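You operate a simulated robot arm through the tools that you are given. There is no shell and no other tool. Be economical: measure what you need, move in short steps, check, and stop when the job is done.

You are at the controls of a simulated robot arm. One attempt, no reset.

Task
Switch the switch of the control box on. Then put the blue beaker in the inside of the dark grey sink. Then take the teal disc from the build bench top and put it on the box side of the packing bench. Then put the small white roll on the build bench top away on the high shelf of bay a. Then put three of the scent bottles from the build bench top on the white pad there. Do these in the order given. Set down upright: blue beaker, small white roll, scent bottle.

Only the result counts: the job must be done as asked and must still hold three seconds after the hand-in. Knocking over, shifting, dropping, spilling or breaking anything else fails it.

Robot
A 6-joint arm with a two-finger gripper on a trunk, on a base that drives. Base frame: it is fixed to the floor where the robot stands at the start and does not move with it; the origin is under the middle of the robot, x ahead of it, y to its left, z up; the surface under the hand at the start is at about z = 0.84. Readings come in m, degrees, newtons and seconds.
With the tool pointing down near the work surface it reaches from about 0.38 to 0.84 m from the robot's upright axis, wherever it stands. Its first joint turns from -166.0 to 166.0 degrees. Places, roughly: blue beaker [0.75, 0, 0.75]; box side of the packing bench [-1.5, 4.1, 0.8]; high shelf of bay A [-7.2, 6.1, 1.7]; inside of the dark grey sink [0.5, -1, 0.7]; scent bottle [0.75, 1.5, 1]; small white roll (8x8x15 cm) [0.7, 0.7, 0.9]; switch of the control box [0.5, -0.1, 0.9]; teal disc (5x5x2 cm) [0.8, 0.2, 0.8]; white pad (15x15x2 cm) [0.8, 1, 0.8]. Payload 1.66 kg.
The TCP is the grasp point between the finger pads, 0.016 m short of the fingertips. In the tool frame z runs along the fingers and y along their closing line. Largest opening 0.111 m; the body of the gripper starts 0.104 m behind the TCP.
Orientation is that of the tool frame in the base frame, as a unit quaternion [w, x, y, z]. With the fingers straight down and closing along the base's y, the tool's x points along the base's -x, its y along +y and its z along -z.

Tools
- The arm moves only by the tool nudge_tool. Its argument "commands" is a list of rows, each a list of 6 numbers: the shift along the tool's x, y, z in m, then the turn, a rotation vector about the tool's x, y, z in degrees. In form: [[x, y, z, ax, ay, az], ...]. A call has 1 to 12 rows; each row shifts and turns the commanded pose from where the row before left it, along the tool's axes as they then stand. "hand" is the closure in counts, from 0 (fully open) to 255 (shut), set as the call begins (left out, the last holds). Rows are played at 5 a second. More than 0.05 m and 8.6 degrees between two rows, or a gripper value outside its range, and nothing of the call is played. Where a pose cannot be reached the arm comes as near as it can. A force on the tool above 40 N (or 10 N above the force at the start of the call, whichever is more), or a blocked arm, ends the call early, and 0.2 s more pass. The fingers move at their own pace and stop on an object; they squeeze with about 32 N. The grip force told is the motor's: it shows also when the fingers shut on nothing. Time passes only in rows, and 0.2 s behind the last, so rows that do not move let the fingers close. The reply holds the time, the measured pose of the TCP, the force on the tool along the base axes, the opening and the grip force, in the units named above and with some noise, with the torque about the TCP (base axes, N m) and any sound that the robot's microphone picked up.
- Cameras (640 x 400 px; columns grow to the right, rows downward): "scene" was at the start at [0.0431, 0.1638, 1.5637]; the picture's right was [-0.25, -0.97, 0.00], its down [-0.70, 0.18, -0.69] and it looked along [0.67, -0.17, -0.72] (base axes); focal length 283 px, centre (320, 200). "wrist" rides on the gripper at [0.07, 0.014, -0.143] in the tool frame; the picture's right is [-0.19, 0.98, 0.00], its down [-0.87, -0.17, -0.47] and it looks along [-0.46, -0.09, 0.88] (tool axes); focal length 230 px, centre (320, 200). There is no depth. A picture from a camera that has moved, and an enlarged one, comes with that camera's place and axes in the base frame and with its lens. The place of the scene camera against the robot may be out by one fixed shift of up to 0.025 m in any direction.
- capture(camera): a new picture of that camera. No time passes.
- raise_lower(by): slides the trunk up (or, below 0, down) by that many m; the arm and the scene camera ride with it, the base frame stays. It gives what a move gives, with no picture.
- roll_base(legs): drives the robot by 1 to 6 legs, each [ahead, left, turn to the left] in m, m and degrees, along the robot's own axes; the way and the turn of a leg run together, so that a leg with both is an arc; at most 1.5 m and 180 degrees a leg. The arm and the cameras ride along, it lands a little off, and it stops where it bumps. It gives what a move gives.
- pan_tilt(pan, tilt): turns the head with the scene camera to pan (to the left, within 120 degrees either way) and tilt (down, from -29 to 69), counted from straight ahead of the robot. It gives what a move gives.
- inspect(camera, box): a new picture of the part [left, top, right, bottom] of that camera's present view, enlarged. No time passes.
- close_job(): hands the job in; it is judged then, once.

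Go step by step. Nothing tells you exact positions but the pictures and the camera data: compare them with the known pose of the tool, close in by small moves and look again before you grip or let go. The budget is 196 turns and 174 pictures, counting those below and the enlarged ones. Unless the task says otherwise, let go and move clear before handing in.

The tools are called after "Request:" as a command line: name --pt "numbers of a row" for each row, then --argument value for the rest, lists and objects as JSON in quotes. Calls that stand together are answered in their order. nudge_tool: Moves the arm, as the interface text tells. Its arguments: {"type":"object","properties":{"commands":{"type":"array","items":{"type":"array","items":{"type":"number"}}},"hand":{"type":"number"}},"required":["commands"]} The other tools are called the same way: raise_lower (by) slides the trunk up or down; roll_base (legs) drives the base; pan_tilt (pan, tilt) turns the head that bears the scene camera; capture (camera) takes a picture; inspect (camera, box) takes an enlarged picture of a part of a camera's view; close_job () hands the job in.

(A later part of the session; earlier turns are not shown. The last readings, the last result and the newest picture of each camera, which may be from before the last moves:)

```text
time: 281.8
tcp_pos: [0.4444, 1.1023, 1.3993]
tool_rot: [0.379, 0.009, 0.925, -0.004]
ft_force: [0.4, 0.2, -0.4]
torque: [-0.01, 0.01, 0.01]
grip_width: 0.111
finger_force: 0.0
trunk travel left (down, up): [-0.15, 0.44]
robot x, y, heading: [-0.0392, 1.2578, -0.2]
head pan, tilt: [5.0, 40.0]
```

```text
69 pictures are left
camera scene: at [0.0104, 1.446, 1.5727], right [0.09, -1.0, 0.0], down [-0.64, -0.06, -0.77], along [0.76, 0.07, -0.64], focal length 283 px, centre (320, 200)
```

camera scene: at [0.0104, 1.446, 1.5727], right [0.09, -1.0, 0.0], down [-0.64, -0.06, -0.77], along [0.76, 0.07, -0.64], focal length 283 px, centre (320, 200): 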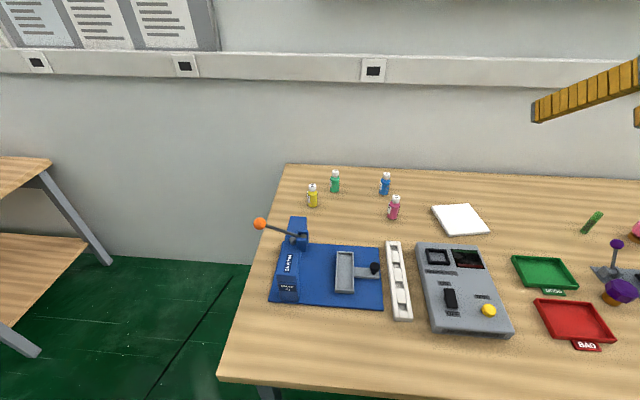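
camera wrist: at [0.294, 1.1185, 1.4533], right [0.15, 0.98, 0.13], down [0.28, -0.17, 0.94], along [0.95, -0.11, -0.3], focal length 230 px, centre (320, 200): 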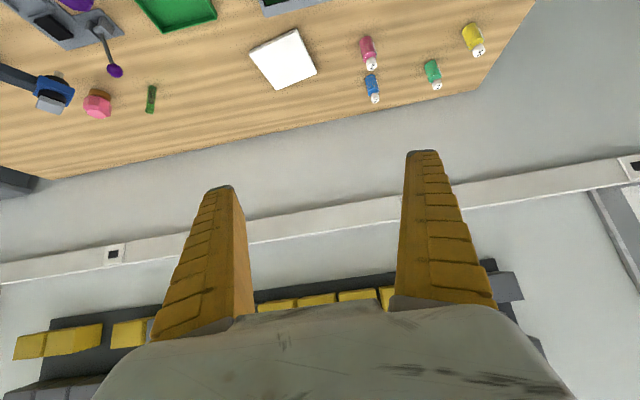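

Request:
nudge_tool --pt "0.0072 0.0148 0.0418 0 0 0" --pt "0.0072 0.0148 0.0418 0 0 0" --pt "0.0072 0.0148 0.0418 0 0 0" --pt "0.0072 0.0148 0.0418 0 0 0" --pt "0.0072 0.0148 0.0418 0 0 0" --pt "0.0072 0.0148 0.0418 0 0 0" --pt "0.0072 0.0148 0.0418 0 0 0" --pt "0.0072 0.0148 0.0418 0 0 0" --pt "0.0072 0.0148 0.0418 0 0 0" --pt "0.0072 0.0148 0.0418 0 0 0" --pt "0 0 0 0 0 0" --hand 60

Request:
capture --camera "wrist"

```text
time: 284.2
tcp_pos: [0.6892, 1.2431, 1.054]
tool_rot: [0.38, 0.009, 0.925, -0.002]
ft_force: [-0.2, -0.3, 0.2]
torque: [-0.01, 0.0, -0.02]
grip_width: 0.0862
finger_force: 0.9
trunk travel left (down, up): [-0.15, 0.44]
robot x, y, heading: [-0.039, 1.2537, -0.1]
head pan, tilt: [5.0, 40.0]
```

```text
68 pictures are left
camera wrist: at [0.5386, 1.2593, 1.1068], right [0.15, 0.98, 0.13], down [0.28, -0.17, 0.94], along [0.95, -0.11, -0.3], focal length 230 px, centre (320, 200)
```

wrist: 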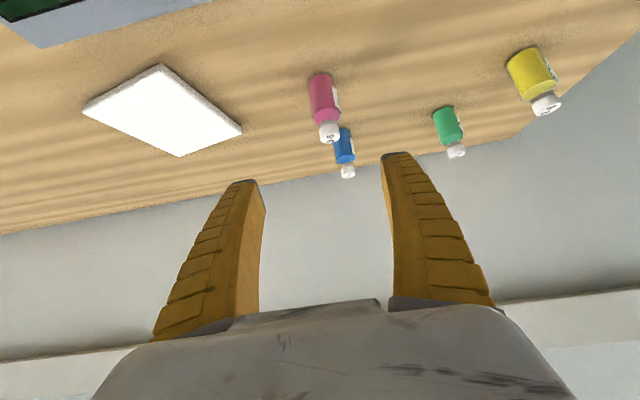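

Request:
nudge_tool --pt "0.0296 0.0025 0.03 0 0 0" --pt "0.0296 0.0025 0.03 0 0 0" --pt "0.0296 0.0025 0.03 0 0 0" --pt "0.0296 0.0015 0.03 0 0 0" --pt "-0.0213 0.0006 0.021 0 0 0" --pt "-0.0213 0.0006 0.021 0 0 0" --pt "0 0 0 0 0 0"

Request:
capture --camera "wrist"

```text
time: 285.8
tcp_pos: [0.7486, 1.2519, 0.8837]
tool_rot: [0.381, 0.009, 0.925, -0.003]
ft_force: [-0.1, 0.1, 0.2]
torque: [0.01, -0.02, 0.04]
grip_width: 0.0861
finger_force: 1.3
trunk travel left (down, up): [-0.15, 0.44]
robot x, y, heading: [-0.041, 1.2549, 0.2]
head pan, tilt: [5.0, 40.0]
```

```text
67 pictures are left
camera wrist: at [0.5994, 1.2692, 0.9373], right [0.15, 0.98, 0.13], down [0.28, -0.17, 0.94], along [0.95, -0.11, -0.3], focal length 230 px, centre (320, 200)
```

wrist: 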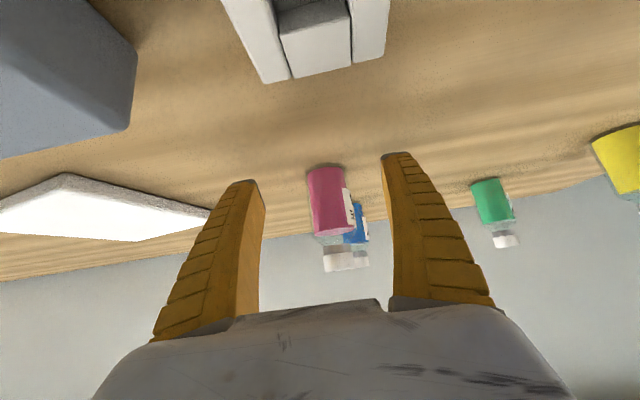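

Request:
nudge_tool --pt "-0.0252 0.0007 0.0249 0 0 0" --pt "-0.0252 0.0007 0.0249 0 0 0" --pt "0 0 0 0 0 0"

Request:
capture --camera "wrist"

Request:
inspect --camera "scene" --box '[330, 150, 470, 250]'

```text
time: 286.6
tcp_pos: [0.8233, 1.2518, 0.8865]
tool_rot: [0.38, 0.009, 0.925, -0.003]
ft_force: [0.2, 0.4, 0.2]
torque: [0.01, -0.02, 0.01]
grip_width: 0.0861
finger_force: 0.8
trunk travel left (down, up): [-0.15, 0.44]
robot x, y, heading: [-0.0399, 1.2531, 0.2]
head pan, tilt: [5.0, 40.0]
```

```text
66 pictures are left
camera wrist: at [0.6738, 1.2697, 0.9405], right [0.15, 0.98, 0.13], down [0.28, -0.17, 0.94], along [0.95, -0.11, -0.3], focal length 230 px, centre (320, 200)
```

wrist: 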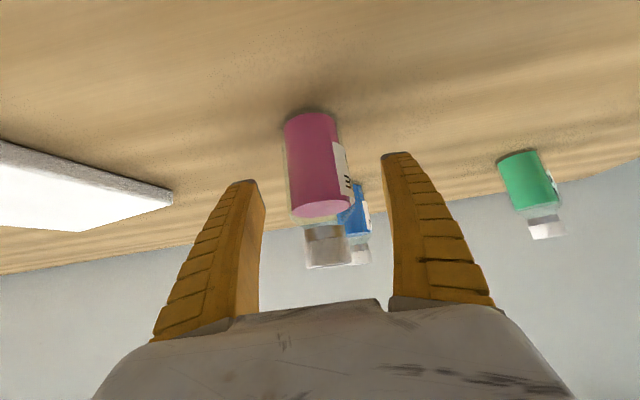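

```text
4.00 times, centred on (400, 200) of scene
camera zoom: at [0.0105, 1.446, 1.5727], right [0.09, -1.0, 0.0], down [-0.64, -0.06, -0.77], along [0.76, 0.07, -0.64], focal length 1133 px, centre (0, 200)
```

zoom: 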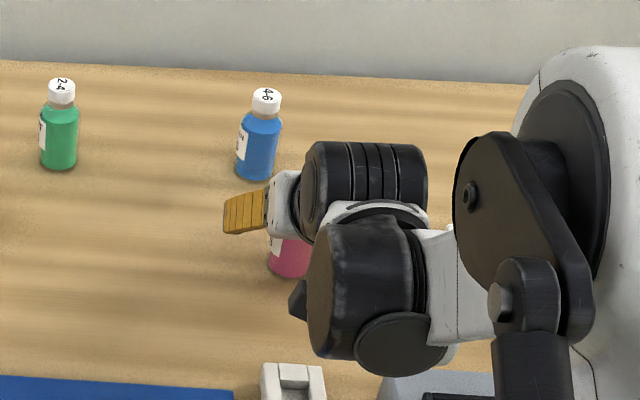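

The TCP lies on the pink bottle's body, so I'll close and lift.

Request:
nudge_tool --pt "0.0042 0 0.0043 0 0 0" --pt "0 0 0 0 0 0"

Request:
nudge_tool --pt "0 0 0 0 0 0" --pt "0 0 0 0 0 0" --pt "0 0 0 0 0 0" --pt "0 0 0 0 0 0" --hand 255

Request:
capture --camera "wrist"

Request:
nudge_tool --pt "-0.0246 0 -0.0249 0 0 0" --pt "-0.0246 0 -0.0249 0 0 0" --pt "-0.0246 0 -0.0249 0 0 0" --pt "0 0 0 0 0 0"

Request:
capture --camera "wrist"

```text
time: 287.2
tcp_pos: [0.8221, 1.253, 0.88]
tool_rot: [0.38, 0.009, 0.925, -0.003]
ft_force: [0.1, 1.1, -0.1]
torque: [0.02, 0.0, -0.01]
grip_width: 0.0859
finger_force: 1.0
trunk travel left (down, up): [-0.15, 0.44]
robot x, y, heading: [-0.0434, 1.2571, -0.1]
head pan, tilt: [5.0, 40.0]
```

```text
time: 288.2
tcp_pos: [0.8206, 1.2524, 0.8796]
tool_rot: [0.38, 0.009, 0.925, -0.003]
ft_force: [0.0, -0.1, 0.2]
torque: [0.01, 0.0, -0.01]
grip_width: 0.0359
finger_force: 32.0
trunk travel left (down, up): [-0.15, 0.44]
robot x, y, heading: [-0.04, 1.256, 0.0]
head pan, tilt: [5.0, 40.0]
```

```text
64 pictures are left
camera wrist: at [0.672, 1.2701, 0.9335], right [0.15, 0.98, 0.13], down [0.28, -0.17, 0.94], along [0.95, -0.11, -0.3], focal length 230 px, centre (320, 200)
```

wrist: 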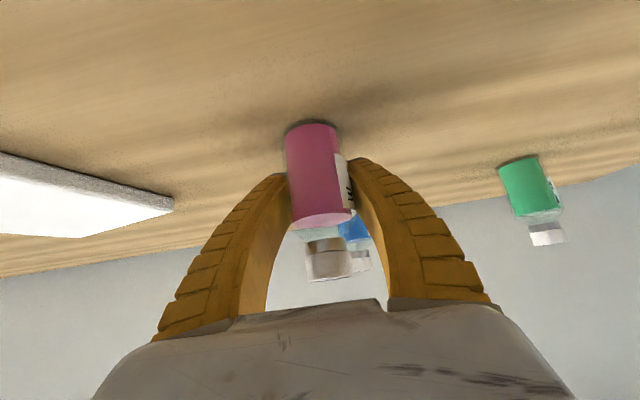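

```text
time: 289.2
tcp_pos: [0.8186, 1.255, 0.9824]
tool_rot: [0.38, 0.009, 0.925, -0.003]
ft_force: [-0.7, 0.1, -1.9]
torque: [0.02, -0.03, 0.02]
grip_width: 0.0361
finger_force: 32.1
trunk travel left (down, up): [-0.15, 0.44]
robot x, y, heading: [-0.0402, 1.2519, -0.1]
head pan, tilt: [5.0, 40.0]
```

```text
63 pictures are left
camera wrist: at [0.6693, 1.2723, 1.036], right [0.15, 0.98, 0.13], down [0.28, -0.17, 0.94], along [0.95, -0.11, -0.3], focal length 230 px, centre (320, 200)
```

wrist: 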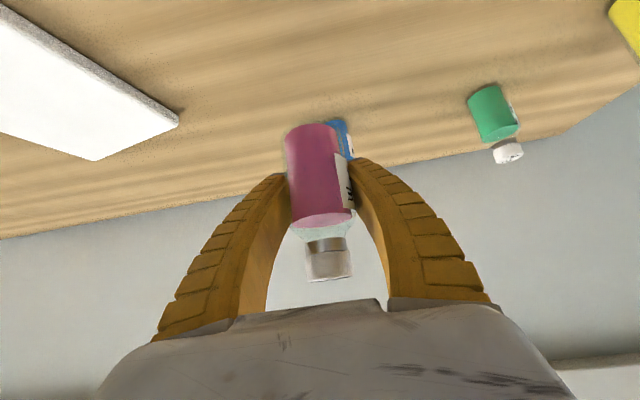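

The pink bottle is lifted, its base 0.04 m below the TCP. I'll carry it sideways over the pad.

Request:
nudge_tool --pt "0 -0.048 0 0 0 0" --pt "0 -0.048 0 0 0 0" --pt "0 -0.048 0 0 0 0" --pt "0 -0.048 0 0 0 0" --pt "0 -0.048 0 0 0 0" --pt "0 0 0 0 0 0"

Request:
capture --camera "wrist"

Request:
inspect --camera "scene" --box '[380, 170, 520, 270]'

```text
time: 290.6
tcp_pos: [0.8134, 1.0138, 0.9806]
tool_rot: [0.38, 0.009, 0.925, -0.003]
ft_force: [0.6, -1.0, -1.8]
torque: [-0.02, -0.02, 0.02]
grip_width: 0.036
finger_force: 31.9
trunk travel left (down, up): [-0.15, 0.44]
robot x, y, heading: [-0.0366, 1.2532, -0.0]
head pan, tilt: [5.0, 40.0]
```

```text
62 pictures are left
camera wrist: at [0.6639, 1.0317, 1.0347], right [0.15, 0.98, 0.13], down [0.28, -0.17, 0.94], along [0.95, -0.11, -0.3], focal length 230 px, centre (320, 200)
```

wrist: 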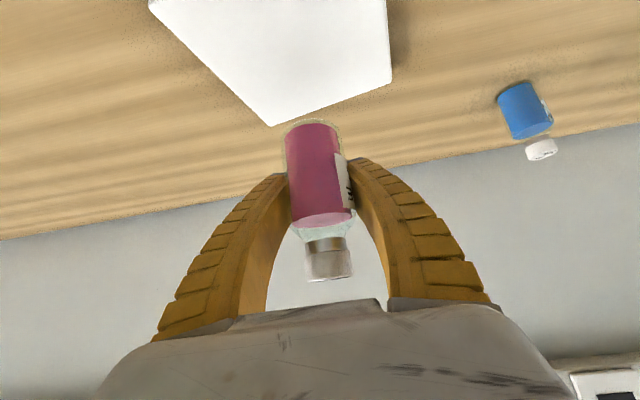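

```text
4.00 times, centred on (450, 220) of scene
camera zoom: at [0.0106, 1.446, 1.5727], right [0.09, -1.0, 0.0], down [-0.64, -0.06, -0.77], along [0.76, 0.07, -0.64], focal length 1133 px, centre (-200, 120)
```

zoom: 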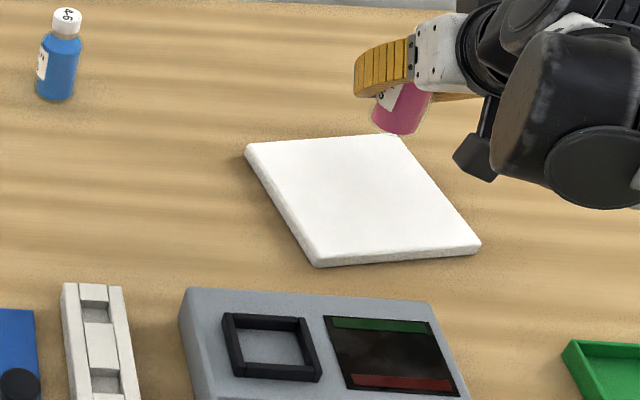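

The pad corners put its centre at about (0.807, 1.013). I'll place the pink bottle at its far middle, about (0.848, 1.021).

Request:
nudge_tool --pt "-0.0249 0.0077 0.0245 0 0 0" --pt "0.0252 0 0.0256 0 0 0" --pt "0.021 0 0.0213 0 0 0" --pt "0 0 0 0 0 0"

Request:
capture --camera "wrist"

Request:
inspect --camera "scene" --box '[380, 170, 520, 270]'

```text
time: 291.6
tcp_pos: [0.8534, 1.0209, 0.9146]
tool_rot: [0.38, 0.008, 0.925, -0.003]
ft_force: [0.2, -0.8, -1.1]
torque: [-0.01, -0.01, 0.01]
grip_width: 0.0361
finger_force: 32.6
trunk travel left (down, up): [-0.15, 0.44]
robot x, y, heading: [-0.0391, 1.2586, -0.1]
head pan, tilt: [5.0, 40.0]
```

```text
60 pictures are left
camera wrist: at [0.7034, 1.0387, 0.9687], right [0.15, 0.98, 0.13], down [0.28, -0.17, 0.94], along [0.95, -0.11, -0.3], focal length 230 px, centre (320, 200)
```

wrist: 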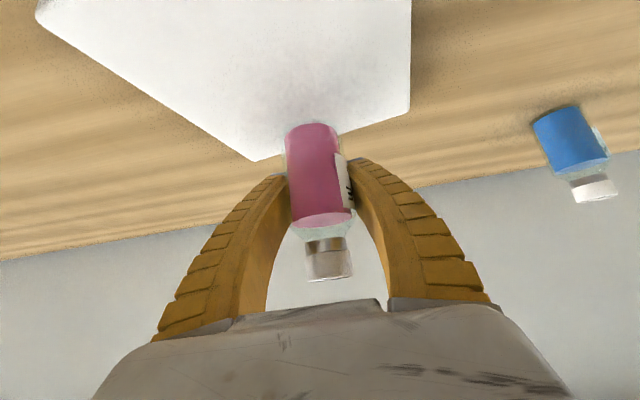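

```text
4.00 times, centred on (450, 220) of scene
camera zoom: at [0.0108, 1.446, 1.5727], right [0.09, -1.0, 0.0], down [-0.64, -0.06, -0.77], along [0.76, 0.07, -0.64], focal length 1133 px, centre (-200, 120)
```

zoom: 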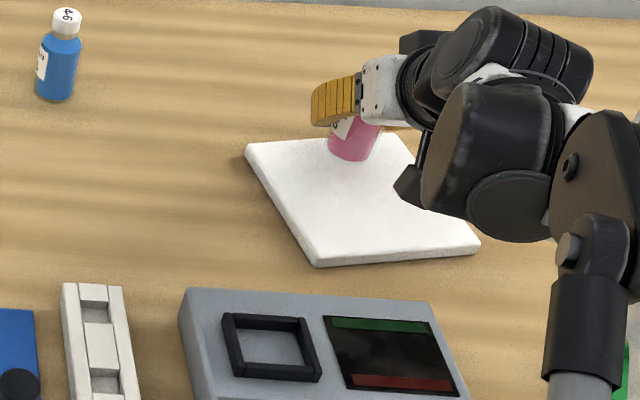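

I'll pull back 1.2 cm for margin from the far edge, then lower to contact.

Request:
nudge_tool --pt "0.0088 0 -0.0086 0 0 0" --pt "0.0042 0 0.0043 0 0 0" --pt "0.0028 0 0.0029 0 0 0" --pt "0.0021 0 0.0021 0 0 0" --pt "0 0 0 0 0 0"

```text
time: 292.8
tcp_pos: [0.8392, 1.0207, 0.9032]
tool_rot: [0.38, 0.009, 0.925, -0.003]
ft_force: [-0.4, 0.2, -0.5]
torque: [-0.02, -0.01, 0.02]
grip_width: 0.0359
finger_force: 31.6
trunk travel left (down, up): [-0.15, 0.44]
robot x, y, heading: [-0.0388, 1.255, -0.2]
head pan, tilt: [5.0, 40.0]
```

Request:
nudge_tool --pt "0.0021 0 0.0021 0 0 0" --pt "0.0021 0 0.0021 0 0 0" --pt "0.0014 0 0.0014 0 0 0" --pt "0 0 0 0 0 0"

```text
time: 293.8
tcp_pos: [0.8396, 1.0212, 0.8962]
tool_rot: [0.38, 0.008, 0.925, -0.002]
ft_force: [1.3, 0.3, 2.4]
torque: [-0.04, 0.03, 0.03]
grip_width: 0.0359
finger_force: 32.1
trunk travel left (down, up): [-0.15, 0.44]
robot x, y, heading: [-0.0411, 1.2538, 0.1]
head pan, tilt: [5.0, 40.0]
```

Light contact. One millimetre more, then I'll release partway.

Request:
nudge_tool --pt "0.0007 0 0.0007 0 0 0" --pt "0 0 0 0 0 0"

Request:
nudge_tool --pt "0 0 0 0 0 0" --pt "0 0 0 0 0 0" --pt "0 0 0 0 0 0" --hand 90

Request:
capture --camera "wrist"

```text
time: 294.4
tcp_pos: [0.8376, 1.0204, 0.8954]
tool_rot: [0.38, 0.008, 0.925, -0.003]
ft_force: [2.9, 0.2, 5.0]
torque: [0.03, 0.08, 0.03]
grip_width: 0.0355
finger_force: 31.7
trunk travel left (down, up): [-0.15, 0.44]
robot x, y, heading: [-0.0373, 1.254, 0.0]
head pan, tilt: [5.0, 40.0]
```

```text
time: 295.2
tcp_pos: [0.8387, 1.0205, 0.8947]
tool_rot: [0.38, 0.008, 0.925, -0.003]
ft_force: [-0.5, 0.0, -0.1]
torque: [0.0, -0.03, 0.02]
grip_width: 0.0733
finger_force: 0.7
trunk travel left (down, up): [-0.15, 0.44]
robot x, y, heading: [-0.0414, 1.255, -0.2]
head pan, tilt: [5.0, 40.0]
```

```text
58 pictures are left
camera wrist: at [0.689, 1.0378, 0.9487], right [0.15, 0.98, 0.13], down [0.28, -0.17, 0.94], along [0.95, -0.11, -0.3], focal length 230 px, centre (320, 200)
```

wrist: 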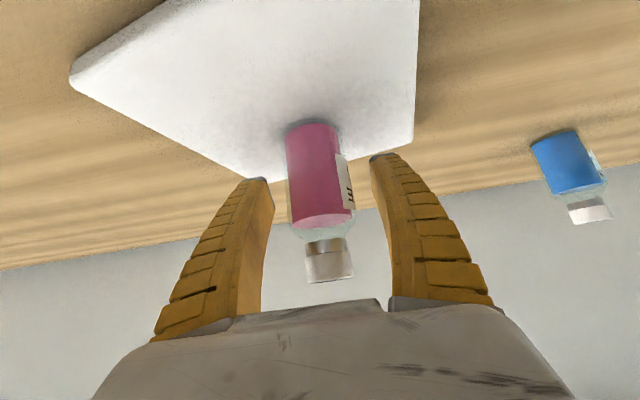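

The pink bottle stands upright on the pad. I'll back out and move toward the blue bottle.

Request:
nudge_tool --pt "0.0142 -0.0004 -0.014 0 0 0" --pt "0.0213 -0.0006 -0.021 0 0 0" --pt "0.0284 -0.0008 -0.028 0 0 0" --pt "0.0284 -0.0008 -0.028 0 0 0" --pt "-0.0246 0 -0.0249 0 0 0" --pt "-0.0246 0 -0.0249 0 0 0" --pt "-0.0246 0 -0.0249 0 0 0" --pt "0 0.048 0 0 0 0" --pt "0 0.048 0 0 0 0" --pt "0 0.048 0 0 0 0" --pt "0 0.048 0 0 0 0" --pt "0 0.048 0 0 0 0" --hand 60

Request:
nudge_tool --pt "0 0.014 0 0 0 0" --pt "0 0 0 0 0 0"

Request:
capture --camera "wrist"

Request:
inspect --camera "scene" --box '[320, 150, 520, 270]'

```text
time: 297.8
tcp_pos: [0.7098, 1.263, 1.0014]
tool_rot: [0.381, 0.009, 0.924, -0.004]
ft_force: [-0.3, 0.5, 0.4]
torque: [0.02, -0.03, -0.02]
grip_width: 0.0858
finger_force: 1.0
trunk travel left (down, up): [-0.15, 0.44]
robot x, y, heading: [-0.041, 1.2541, -0.0]
head pan, tilt: [5.0, 40.0]
```

```text
time: 298.4
tcp_pos: [0.7118, 1.2745, 1.0]
tool_rot: [0.38, 0.008, 0.925, -0.003]
ft_force: [0.7, 0.0, 0.1]
torque: [-0.01, 0.0, -0.02]
grip_width: 0.0862
finger_force: 1.3
trunk travel left (down, up): [-0.15, 0.44]
robot x, y, heading: [-0.0409, 1.2529, 0.0]
head pan, tilt: [5.0, 40.0]
```

```text
57 pictures are left
camera wrist: at [0.5622, 1.2925, 1.0535], right [0.15, 0.98, 0.13], down [0.28, -0.17, 0.94], along [0.95, -0.11, -0.3], focal length 230 px, centre (320, 200)
```

wrist: 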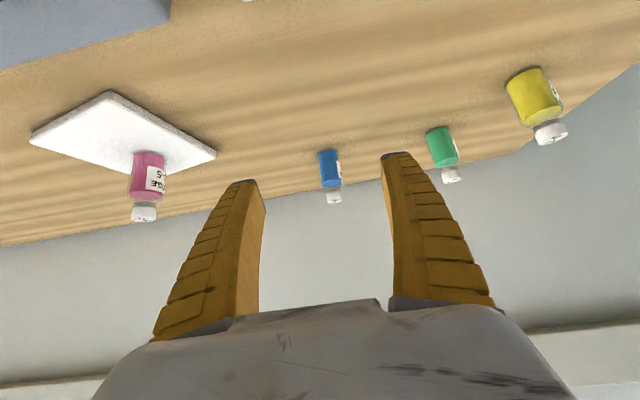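

```text
3.20 times, centred on (420, 210) of scene
camera zoom: at [0.0105, 1.4462, 1.5727], right [0.09, -1.0, 0.0], down [-0.64, -0.06, -0.77], along [0.76, 0.07, -0.64], focal length 906 px, centre (0, 168)
```

zoom: 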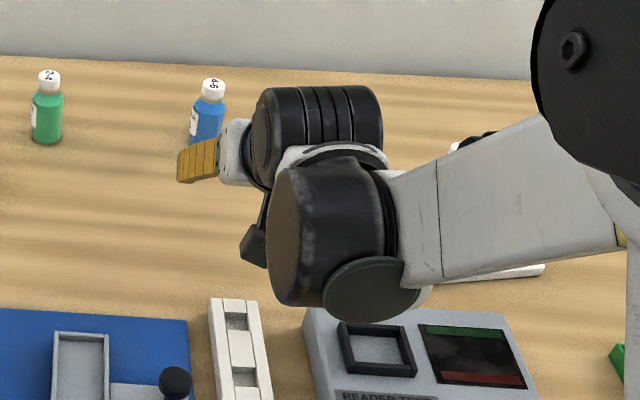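

Request:
nudge_tool --pt "-0.0017 0.0 0.0438 0 0 0" --pt "-0.0017 0.0 0.0438 0 0 0" --pt "-0.0017 0.0 0.0438 0 0 0" --pt "-0.0017 0.0 0.0438 0 0 0" --pt "0 0 0 0 0 0"

Request:
capture --camera "wrist"

```text
time: 299.6
tcp_pos: [0.8428, 1.2702, 0.8799]
tool_rot: [0.38, 0.008, 0.925, -0.003]
ft_force: [-0.8, -0.4, -0.4]
torque: [0.0, 0.02, 0.01]
grip_width: 0.0857
finger_force: 0.9
trunk travel left (down, up): [-0.15, 0.44]
robot x, y, heading: [-0.0421, 1.2531, -0.2]
head pan, tilt: [5.0, 40.0]
```

```text
55 pictures are left
camera wrist: at [0.6939, 1.2874, 0.9334], right [0.15, 0.98, 0.13], down [0.28, -0.17, 0.94], along [0.95, -0.11, -0.3], focal length 230 px, centre (320, 200)
```

wrist: 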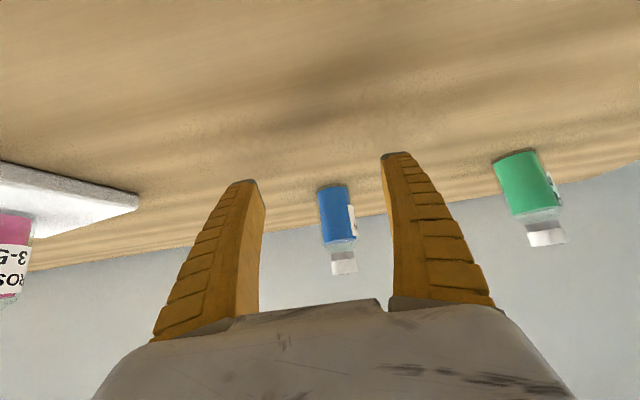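

Request:
nudge_tool --pt "-0.0261 0.0022 0.0257 0 0 0" --pt "-0.0261 0.0022 0.0257 0 0 0" --pt "-0.0261 0.0022 0.0257 0 0 0" --pt "0 0 0 0 0 0"

Request:
capture --camera "wrist"

```text
time: 300.6
tcp_pos: [0.9521, 1.2751, 0.8827]
tool_rot: [0.38, 0.009, 0.925, -0.003]
ft_force: [0.6, -0.1, 0.0]
torque: [-0.01, 0.01, 0.03]
grip_width: 0.086
finger_force: 1.1
trunk travel left (down, up): [-0.15, 0.44]
robot x, y, heading: [-0.0408, 1.2518, 0.1]
head pan, tilt: [5.0, 40.0]
```

```text
54 pictures are left
camera wrist: at [0.8026, 1.2928, 0.9362], right [0.15, 0.98, 0.13], down [0.28, -0.17, 0.94], along [0.95, -0.11, -0.3], focal length 230 px, centre (320, 200)
```

wrist: 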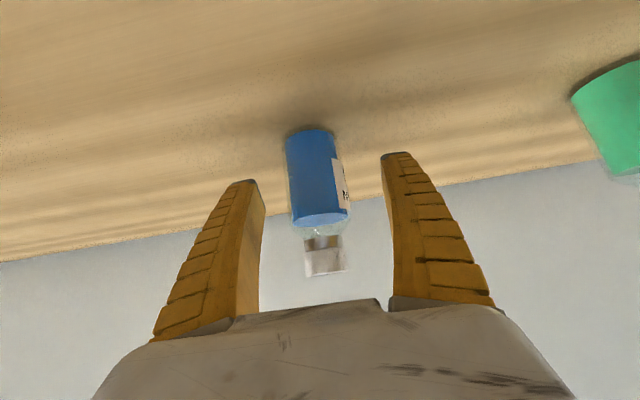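

Request:
nudge_tool --pt "-0.0036 0 0.0056 0 0 0" --pt "0 0 0 0 0 0"

Request:
nudge_tool --pt "0 0 0 0 0 0" --pt "0 0 0 0 0 0" --pt "0 0 0 0 0 0" --pt "0 0 0 0 0 0" --hand 255

Request:
nudge_tool --pt "-0.0246 0 -0.0249 0 0 0" --pt "-0.0246 0 -0.0249 0 0 0" --pt "-0.0246 0 -0.0249 0 0 0" --pt "0 0 0 0 0 0"

Request:
capture --camera "wrist"

```text
time: 301.2
tcp_pos: [0.9566, 1.2756, 0.8808]
tool_rot: [0.38, 0.009, 0.925, -0.002]
ft_force: [0.2, 0.1, -0.1]
torque: [-0.01, 0.0, 0.01]
grip_width: 0.0859
finger_force: 0.8
trunk travel left (down, up): [-0.15, 0.44]
robot x, y, heading: [-0.0368, 1.2514, -0.1]
head pan, tilt: [5.0, 40.0]
```

```text
time: 302.2
tcp_pos: [0.9564, 1.2737, 0.8811]
tool_rot: [0.38, 0.008, 0.925, -0.003]
ft_force: [1.6, -0.7, 4.2]
torque: [-0.04, -0.15, -0.01]
grip_width: 0.0371
finger_force: 31.8
trunk travel left (down, up): [-0.15, 0.44]
robot x, y, heading: [-0.0406, 1.2538, -0.3]
head pan, tilt: [5.0, 40.0]
```

```text
time: 303.2
tcp_pos: [0.9585, 1.2729, 0.9845]
tool_rot: [0.38, 0.009, 0.925, -0.003]
ft_force: [0.0, 0.0, -0.8]
torque: [0.01, 0.0, -0.01]
grip_width: 0.0363
finger_force: 31.8
trunk travel left (down, up): [-0.15, 0.44]
robot x, y, heading: [-0.0368, 1.2545, 0.0]
head pan, tilt: [5.0, 40.0]
```

```text
53 pictures are left
camera wrist: at [0.8079, 1.2904, 1.0381], right [0.15, 0.98, 0.13], down [0.28, -0.17, 0.94], along [0.95, -0.11, -0.3], focal length 230 px, centre (320, 200)
```

wrist: 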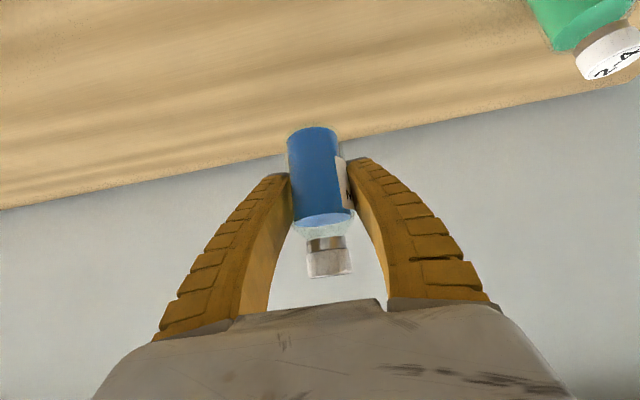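

The blue bottle is up. I'll carry it back and across to the near-left of the pad, about (0.764, 1.046).

Request:
nudge_tool --pt "0.0346 -0.001 -0.0341 0 0 0" --pt "0.0346 -0.001 -0.0341 0 0 0" --pt "0.0346 -0.001 -0.0341 0 0 0" --pt "0.0346 -0.001 -0.0341 0 0 0" --pt "0 -0.0445 0 0 0 0" --pt "0 -0.0445 0 0 0 0" --pt "0 -0.0445 0 0 0 0" --pt "0 -0.0445 0 0 0 0" --pt "0 -0.0445 0 0 0 0" --pt "0 0 0 0 0 0"

Request:
capture --camera "wrist"

Request:
inspect --camera "scene" --box '[380, 170, 520, 270]'

```text
time: 305.4
tcp_pos: [0.7613, 1.0531, 0.9825]
tool_rot: [0.38, 0.009, 0.925, -0.002]
ft_force: [-0.1, -0.1, -1.3]
torque: [0.02, -0.02, 0.03]
grip_width: 0.0362
finger_force: 31.7
trunk travel left (down, up): [-0.15, 0.44]
robot x, y, heading: [-0.0386, 1.2518, -0.0]
head pan, tilt: [5.0, 40.0]
```

```text
52 pictures are left
camera wrist: at [0.6122, 1.0707, 1.0364], right [0.15, 0.98, 0.13], down [0.28, -0.17, 0.94], along [0.95, -0.11, -0.3], focal length 230 px, centre (320, 200)
```

wrist: 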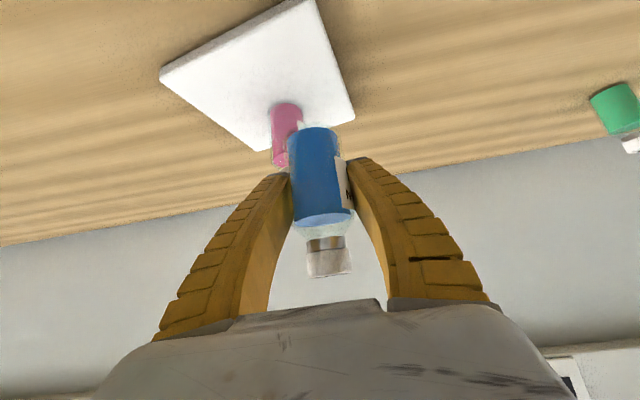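

```text
4.00 times, centred on (450, 220) of scene
camera zoom: at [0.0106, 1.4459, 1.5727], right [0.09, -1.0, 0.0], down [-0.64, -0.06, -0.77], along [0.76, 0.07, -0.64], focal length 1133 px, centre (-200, 120)
```

zoom: 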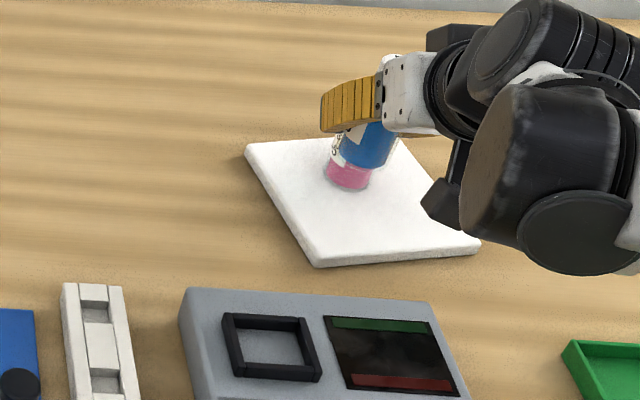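

Request:
nudge_tool --pt "0.0259 -0.006 0.0305 0 0 0" --pt "0.021 0 0.0213 0 0 0" --pt "0.0056 0 0.0057 0 0 0" --pt "0.0028 0 0.0028 0 0 0" --pt "0 0 0 0 0 0"

Request:
capture --camera "wrist"

```text
time: 306.6
tcp_pos: [0.7628, 1.0475, 0.901]
tool_rot: [0.381, 0.008, 0.924, -0.003]
ft_force: [0.3, 0.9, -1.8]
torque: [0.01, -0.02, 0.02]
grip_width: 0.0361
finger_force: 32.2
trunk travel left (down, up): [-0.15, 0.44]
robot x, y, heading: [-0.0413, 1.2519, 0.1]
head pan, tilt: [5.0, 40.0]
```

```text
50 pictures are left
camera wrist: at [0.6141, 1.0651, 0.9544], right [0.15, 0.98, 0.13], down [0.28, -0.17, 0.94], along [0.95, -0.11, -0.3], focal length 230 px, centre (320, 200)
```

wrist: 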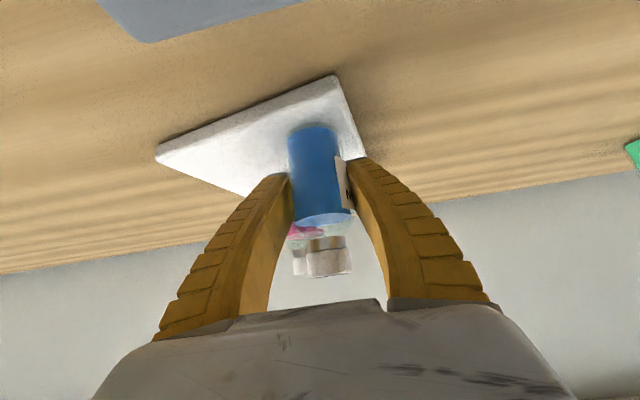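

Request:
nudge_tool --pt "0.0021 0 0.0021 0 0 0" --pt "0.0014 0 0.0014 0 0 0" --pt "0.0007 0 0.0007 0 0 0" --pt "0 0 0 0 0 0"

```text
time: 307.6
tcp_pos: [0.7637, 1.0469, 0.8968]
tool_rot: [0.381, 0.008, 0.925, -0.003]
ft_force: [5.1, 1.6, 15.0]
torque: [0.03, -0.1, 0.01]
grip_width: 0.0385
finger_force: 31.9
trunk travel left (down, up): [-0.15, 0.44]
robot x, y, heading: [-0.0425, 1.2538, 0.1]
head pan, tilt: [5.0, 40.0]
```

Request:
nudge_tool --pt "-0.001 0 -0.001 0 0 0" --pt "0 0 0 0 0 0"

Request:
nudge_tool --pt "0 0 0 0 0 0" --pt "0 0 0 0 0 0" --pt "0 0 0 0 0 0" --hand 95

Request:
capture --camera "wrist"

```text
time: 308.2
tcp_pos: [0.7617, 1.0478, 0.8964]
tool_rot: [0.381, 0.008, 0.924, -0.003]
ft_force: [1.8, 0.8, 10.0]
torque: [0.04, -0.07, -0.03]
grip_width: 0.0378
finger_force: 31.7
trunk travel left (down, up): [-0.15, 0.44]
robot x, y, heading: [-0.0413, 1.2524, 0.0]
head pan, tilt: [5.0, 40.0]
```

```text
time: 309.0
tcp_pos: [0.7611, 1.0469, 0.8955]
tool_rot: [0.38, 0.009, 0.925, -0.003]
ft_force: [1.0, 0.2, -0.3]
torque: [-0.01, 0.0, 0.03]
grip_width: 0.0713
finger_force: 1.5
trunk travel left (down, up): [-0.15, 0.44]
robot x, y, heading: [-0.0396, 1.2557, -0.1]
head pan, tilt: [5.0, 40.0]
```

```text
49 pictures are left
camera wrist: at [0.6127, 1.0642, 0.9498], right [0.15, 0.98, 0.13], down [0.28, -0.17, 0.94], along [0.95, -0.11, -0.3], focal length 230 px, centre (320, 200)
```

wrist: 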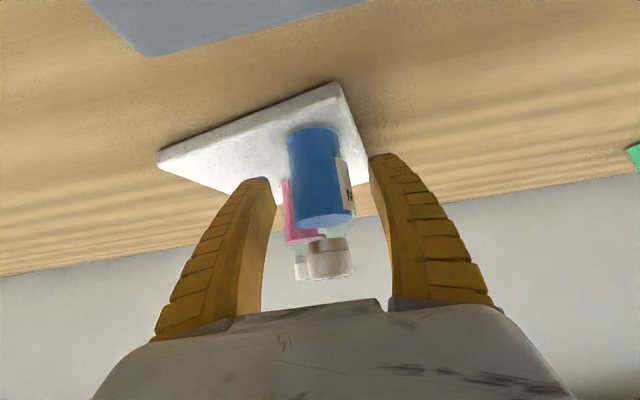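

The blue bottle is standing on the pad. I'll back out, lift, move left and yaw about 25° for the green bottle.

Request:
nudge_tool --pt "0.0142 -0.0004 -0.014 0 0 0" --pt "0.0213 -0.0006 -0.021 0 0 0" --pt "0.0284 -0.0008 -0.028 0 0 0" --pt "0.0249 -0.0007 -0.0245 0 0 0" --pt "-0.0246 0 -0.0249 0 0 0" --pt "-0.0246 0 -0.0249 0 0 0" --pt "-0.0246 0 -0.0249 0 0 0" --pt "-0.0246 0 -0.0249 0 0 0" --pt "0 0.048 0 0 0 0" --pt "0 0.048 0 0 0 0" --pt "0 0.048 0 0 0 0" --pt "0 0.048 0 0 0 0" --hand 60

Request:
nudge_tool --pt "0 0.048 0 0 0 0" --pt "0 0.048 0 0 0 0" --pt "0 0 0 -5.84 0 -5.93" --pt "0 0 0 -5.84 0 -5.93" --pt "0 0 0 -5.84 0 -5.93" --pt "0 0 0 0 0 0"

Request:
capture --camera "wrist"

Request:
capture --camera "scene"

```text
time: 311.6
tcp_pos: [0.6373, 1.2377, 1.039]
tool_rot: [0.381, 0.009, 0.925, -0.004]
ft_force: [-0.7, -0.1, -0.2]
torque: [-0.03, 0.02, -0.01]
grip_width: 0.0861
finger_force: 0.7
trunk travel left (down, up): [-0.15, 0.44]
robot x, y, heading: [-0.039, 1.2573, 0.2]
head pan, tilt: [5.0, 40.0]
```

```text
time: 313.0
tcp_pos: [0.6425, 1.3357, 1.0373]
tool_rot: [0.372, -0.193, 0.905, 0.079]
ft_force: [-1.0, -0.7, -0.2]
torque: [0.04, 0.0, 0.0]
grip_width: 0.0862
finger_force: 0.6
trunk travel left (down, up): [-0.15, 0.44]
robot x, y, heading: [-0.0435, 1.2551, -0.1]
head pan, tilt: [5.0, 40.0]
```

```text
48 pictures are left
camera wrist: at [0.5004, 1.2868, 1.0904], right [-0.28, 0.95, 0.13], down [0.33, -0.04, 0.94], along [0.9, 0.3, -0.3], focal length 230 px, centre (320, 200)
```

wrist: 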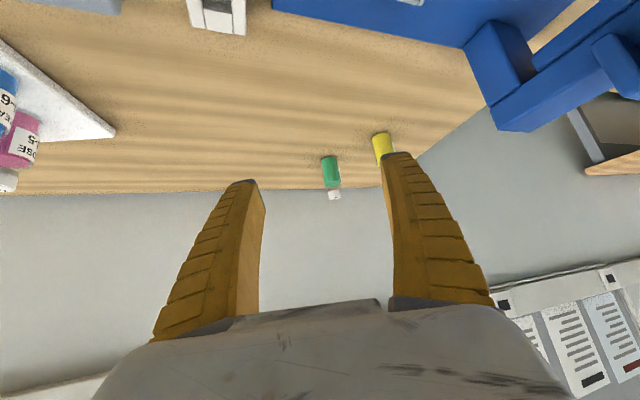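

```text
47 pictures are left
camera scene: at [0.0105, 1.4459, 1.5727], right [0.09, -1.0, 0.0], down [-0.64, -0.06, -0.77], along [0.76, 0.07, -0.64], focal length 283 px, centre (320, 200)
```

scene: 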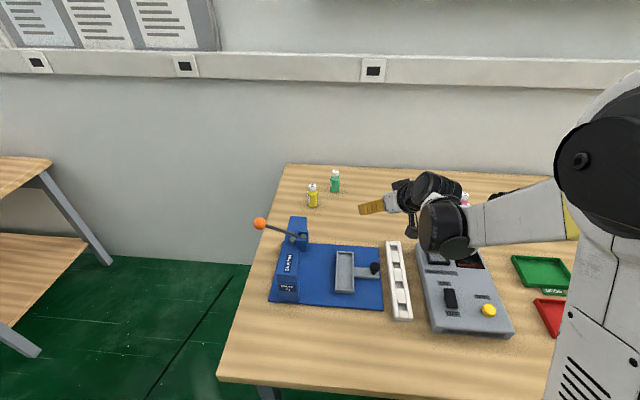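

Request:
nudge_tool --pt "-0.009 -0.0006 0.0458 0 0 0" --pt "-0.009 -0.0006 0.0458 0 0 0" --pt "-0.009 -0.0006 0.0458 0 0 0" --pt "-0.009 -0.0006 0.0458 0 0 0" --pt "-0.009 -0.0006 0.0458 0 0 0" --pt "-0.009 -0.0006 0.0458 0 0 0" --pt "0 0 0 0 0 0"

Request:
capture --camera "wrist"

```text
time: 314.6
tcp_pos: [0.8562, 1.4246, 0.8782]
tool_rot: [0.372, -0.192, 0.905, 0.078]
ft_force: [0.1, -0.6, -0.1]
torque: [0.02, 0.01, -0.03]
grip_width: 0.086
finger_force: 1.3
trunk travel left (down, up): [-0.15, 0.44]
robot x, y, heading: [-0.041, 1.2563, -0.1]
head pan, tilt: [5.0, 40.0]
```

```text
46 pictures are left
camera wrist: at [0.7141, 1.3773, 0.9309], right [-0.27, 0.95, 0.13], down [0.33, -0.04, 0.94], along [0.9, 0.3, -0.3], focal length 230 px, centre (320, 200)
```

wrist: 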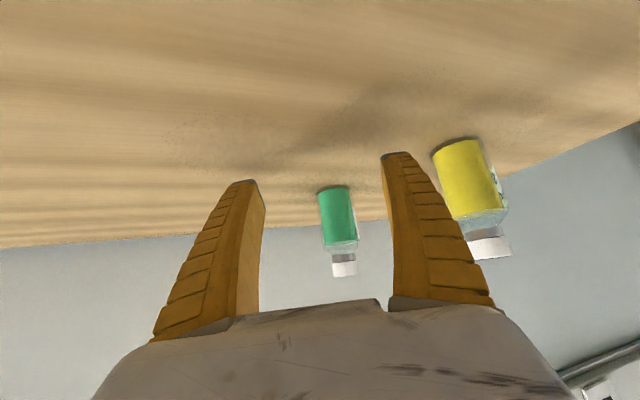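

Request:
nudge_tool --pt "-0.0263 0.002 0.026 0 0 0" --pt "-0.0263 0.002 0.026 0 0 0" --pt "-0.0263 0.002 0.026 0 0 0" --pt "0 0 0 0 0 0"

Request:
capture --camera "wrist"

```text
time: 315.6
tcp_pos: [0.9323, 1.4683, 0.8881]
tool_rot: [0.371, -0.191, 0.906, 0.077]
ft_force: [0.5, 0.2, 0.5]
torque: [0.01, -0.01, 0.0]
grip_width: 0.0861
finger_force: 0.9
out of reach, approached as far as the arm can: row 3
trunk travel left (down, up): [-0.15, 0.44]
robot x, y, heading: [-0.0392, 1.2568, -0.1]
head pan, tilt: [5.0, 40.0]
```

```text
45 pictures are left
camera wrist: at [0.7889, 1.4215, 0.941], right [-0.27, 0.95, 0.13], down [0.33, -0.04, 0.94], along [0.9, 0.3, -0.3], focal length 230 px, centre (320, 200)
```

wrist: 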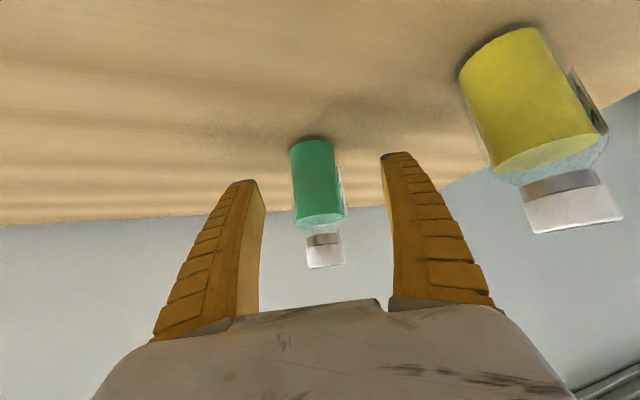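

I'm just out of reach. I'll back off, bring the base slightly closer, then re-approach.

Request:
nudge_tool --pt "0.0285 0 -0.0282 0 0 0" --pt "0.0285 0 -0.0282 0 0 0" --pt "0.0285 0 -0.0282 0 0 0" --pt "0 0 0 0 0 0"

Request:
roll_base --legs '[[0.035, 0.05, 0]]'

Request:
capture --camera "wrist"

```text
time: 316.6
tcp_pos: [0.8223, 1.4242, 0.8884]
tool_rot: [0.372, -0.192, 0.904, 0.079]
ft_force: [-0.1, 0.2, 0.7]
torque: [-0.02, -0.05, -0.01]
grip_width: 0.086
finger_force: 0.8
trunk travel left (down, up): [-0.15, 0.44]
robot x, y, heading: [-0.0344, 1.2523, 0.0]
head pan, tilt: [5.0, 40.0]
```

```text
time: 317.6
tcp_pos: [0.8577, 1.4748, 0.8871]
tool_rot: [0.372, -0.191, 0.905, 0.079]
ft_force: [0.3, 0.2, -0.5]
torque: [0.0, -0.02, 0.02]
grip_width: 0.086
finger_force: 0.6
trunk travel left (down, up): [-0.15, 0.44]
robot x, y, heading: [-0.0072, 1.3053, 0.2]
head pan, tilt: [5.0, 40.0]
```

```text
44 pictures are left
camera wrist: at [0.715, 1.4266, 0.9411], right [-0.27, 0.95, 0.13], down [0.33, -0.04, 0.94], along [0.9, 0.3, -0.3], focal length 230 px, centre (320, 200)
```

wrist: 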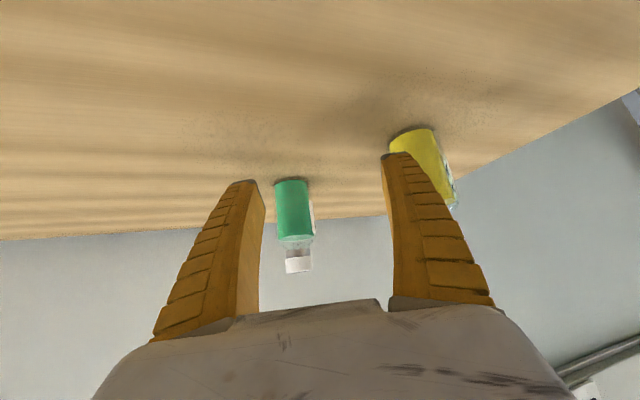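

Request:
nudge_tool --pt "0.005 -0.038 0.005 0 0 0" --pt "-0.0206 0 0.0204 0 0 0" --pt "-0.0206 0 0.0204 0 0 0" --pt "0 0 0 0 0 0"

Request:
capture --camera "wrist"

```text
time: 318.6
tcp_pos: [0.9251, 1.4583, 0.8816]
tool_rot: [0.373, -0.192, 0.905, 0.079]
ft_force: [0.6, 0.6, -0.5]
torque: [0.0, 0.02, -0.02]
grip_width: 0.0861
finger_force: 1.2
trunk travel left (down, up): [-0.15, 0.44]
robot x, y, heading: [-0.0032, 1.3055, 0.2]
head pan, tilt: [5.0, 40.0]
```

```text
43 pictures are left
camera wrist: at [0.7827, 1.4111, 0.9344], right [-0.27, 0.95, 0.13], down [0.33, -0.04, 0.94], along [0.9, 0.3, -0.3], focal length 230 px, centre (320, 200)
```

wrist: 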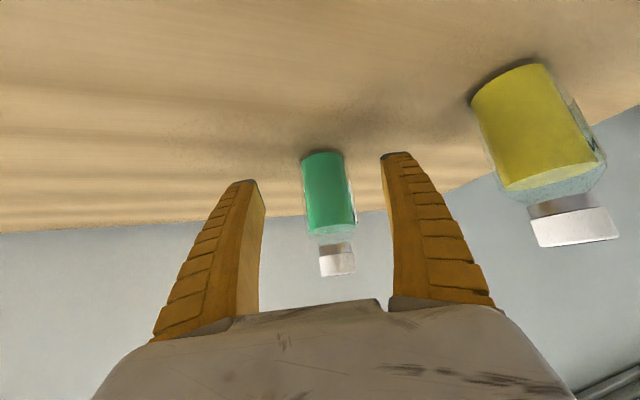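

Request:
nudge_tool --pt "-0.0192 0.005 0.019 0 0 0" --pt "0 0 0 0 0 0"

Request:
capture --camera "wrist"

```text
time: 319.2
tcp_pos: [0.9486, 1.475, 0.8822]
tool_rot: [0.372, -0.192, 0.905, 0.079]
ft_force: [0.7, -0.1, 0.7]
torque: [-0.01, -0.01, -0.04]
grip_width: 0.0862
finger_force: 0.8
trunk travel left (down, up): [-0.15, 0.44]
robot x, y, heading: [-0.008, 1.3036, 0.2]
head pan, tilt: [5.0, 40.0]
```

```text
42 pictures are left
camera wrist: at [0.8058, 1.4278, 0.9355], right [-0.27, 0.95, 0.13], down [0.33, -0.04, 0.94], along [0.9, 0.3, -0.3], focal length 230 px, centre (320, 200)
```

wrist: 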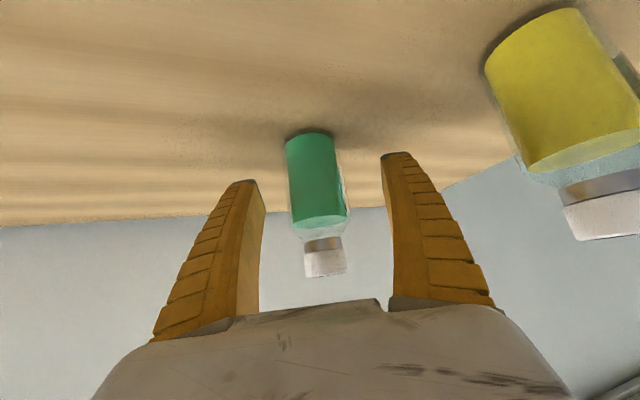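

The green bottle is centred between the pads. I'll close and lift.

Request:
nudge_tool --pt "-0.003 0 0.005 0 0 0" --pt "0 0 0 0 0 0"

Request:
nudge_tool --pt "0 0 0 0 0 0" --pt "0 0 0 0 0 0" --pt "0 0 0 0 0 0" --pt "0 0 0 0 0 0" --hand 255

Request:
nudge_tool --pt "-0.0246 0 -0.0249 0 0 0" --pt "-0.0246 0 -0.0249 0 0 0" --pt "-0.0246 0 -0.0249 0 0 0" --pt "0 0 0 0 0 0"

Request:
capture --camera "wrist"

```text
time: 319.8
tcp_pos: [0.9528, 1.479, 0.8797]
tool_rot: [0.372, -0.192, 0.905, 0.079]
ft_force: [-1.0, 0.3, 0.3]
torque: [0.0, 0.0, -0.01]
grip_width: 0.0864
finger_force: 0.9
trunk travel left (down, up): [-0.15, 0.44]
robot x, y, heading: [-0.0072, 1.3044, -0.1]
head pan, tilt: [5.0, 40.0]
```

```text
time: 320.8
tcp_pos: [0.9528, 1.4775, 0.8806]
tool_rot: [0.372, -0.191, 0.905, 0.078]
ft_force: [0.6, -0.3, 3.3]
torque: [0.04, 0.01, 0.02]
grip_width: 0.0371
finger_force: 32.1
trunk travel left (down, up): [-0.15, 0.44]
robot x, y, heading: [-0.0005, 1.3052, -0.1]
head pan, tilt: [5.0, 40.0]
```

```text
time: 321.8
tcp_pos: [0.9517, 1.4799, 0.9856]
tool_rot: [0.373, -0.191, 0.905, 0.078]
ft_force: [-0.7, -0.6, -0.8]
torque: [0.01, -0.02, -0.01]
grip_width: 0.0366
finger_force: 31.9
trunk travel left (down, up): [-0.15, 0.44]
robot x, y, heading: [-0.0044, 1.3062, -0.2]
head pan, tilt: [5.0, 40.0]
```

```text
41 pictures are left
camera wrist: at [0.8098, 1.4331, 1.0383], right [-0.27, 0.95, 0.13], down [0.33, -0.04, 0.94], along [0.9, 0.3, -0.3], focal length 230 px, centre (320, 200)
```

wrist: 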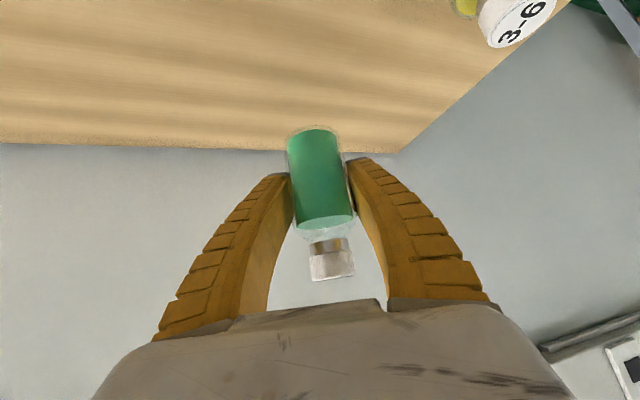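

The green bottle is held. I'll lift, pull back, un-yaw, and move across in front of the pad.

Request:
nudge_tool --pt "-0.0282 0 -0.0285 0 0 0" --pt "0.032 0.0018 -0.0316 0 0 0" --pt "0.032 0.0018 -0.0316 0 0 0" --pt "0.032 0.0018 -0.0316 0 0 0" --pt "0.032 0.0018 -0.0316 0 0 0" --pt "0.032 0.0018 -0.0316 0 0 0" --pt "0.032 0.0018 -0.0316 0 0 0" --pt "0 0 0 5.84 0 5.93" --pt "0 0 0 5.84 0 5.93" --pt "0 0 0 5.84 0 5.93" --pt "0 0 0 0 0 0"

Request:
nudge_tool --pt "0 -0.045 0 0 0 0" --pt "0 -0.045 0 0 0 0" --pt "0 -0.045 0 0 0 0" --pt "0 -0.045 0 0 0 0" --pt "0 -0.045 0 0 0 0" --pt "0 -0.045 0 0 0 0" --pt "0 -0.045 0 0 0 0" --pt "0 -0.045 0 0 0 0" --pt "0 -0.045 0 0 0 0" --pt "0 0 0 0 0 0"

Request:
capture --camera "wrist"

Request:
inspect --camera "scene" --box '[380, 170, 540, 290]'

```text
time: 324.2
tcp_pos: [0.7015, 1.3793, 1.0252]
tool_rot: [0.38, 0.009, 0.925, -0.003]
ft_force: [-0.1, 0.2, -1.0]
torque: [0.0, 0.0, 0.03]
grip_width: 0.0362
finger_force: 32.6
trunk travel left (down, up): [-0.15, 0.44]
robot x, y, heading: [-0.0038, 1.3018, 0.2]
head pan, tilt: [5.0, 40.0]
```

```text
time: 326.4
tcp_pos: [0.6949, 0.9701, 1.0227]
tool_rot: [0.38, 0.009, 0.925, -0.003]
ft_force: [0.1, 0.0, -0.5]
torque: [0.01, -0.01, -0.02]
grip_width: 0.0362
finger_force: 31.7
trunk travel left (down, up): [-0.15, 0.44]
robot x, y, heading: [-0.0076, 1.3022, -0.1]
head pan, tilt: [5.0, 40.0]
```

```text
40 pictures are left
camera wrist: at [0.5454, 0.9875, 1.077], right [0.15, 0.98, 0.13], down [0.28, -0.17, 0.94], along [0.95, -0.11, -0.3], focal length 230 px, centre (320, 200)
```

wrist: 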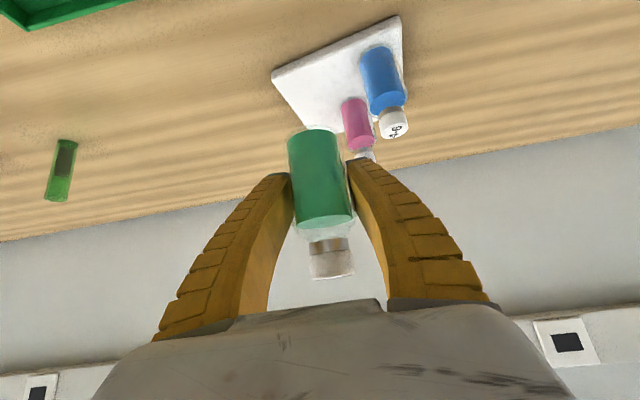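

```text
3.33 times, centred on (460, 230) of scene
camera zoom: at [0.0451, 1.4953, 1.5727], right [0.09, -1.0, 0.0], down [-0.64, -0.06, -0.77], along [0.76, 0.07, -0.64], focal length 944 px, centre (-147, 100)
```

zoom: 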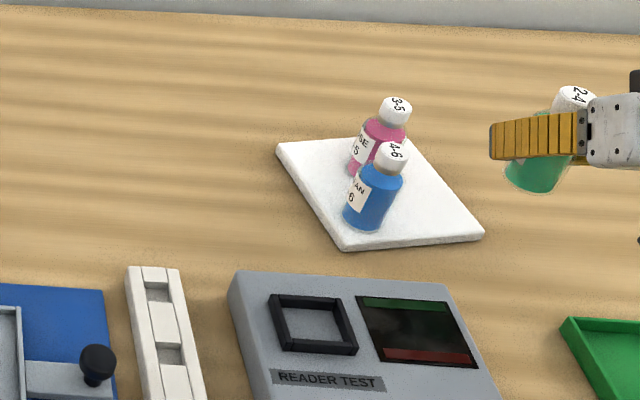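

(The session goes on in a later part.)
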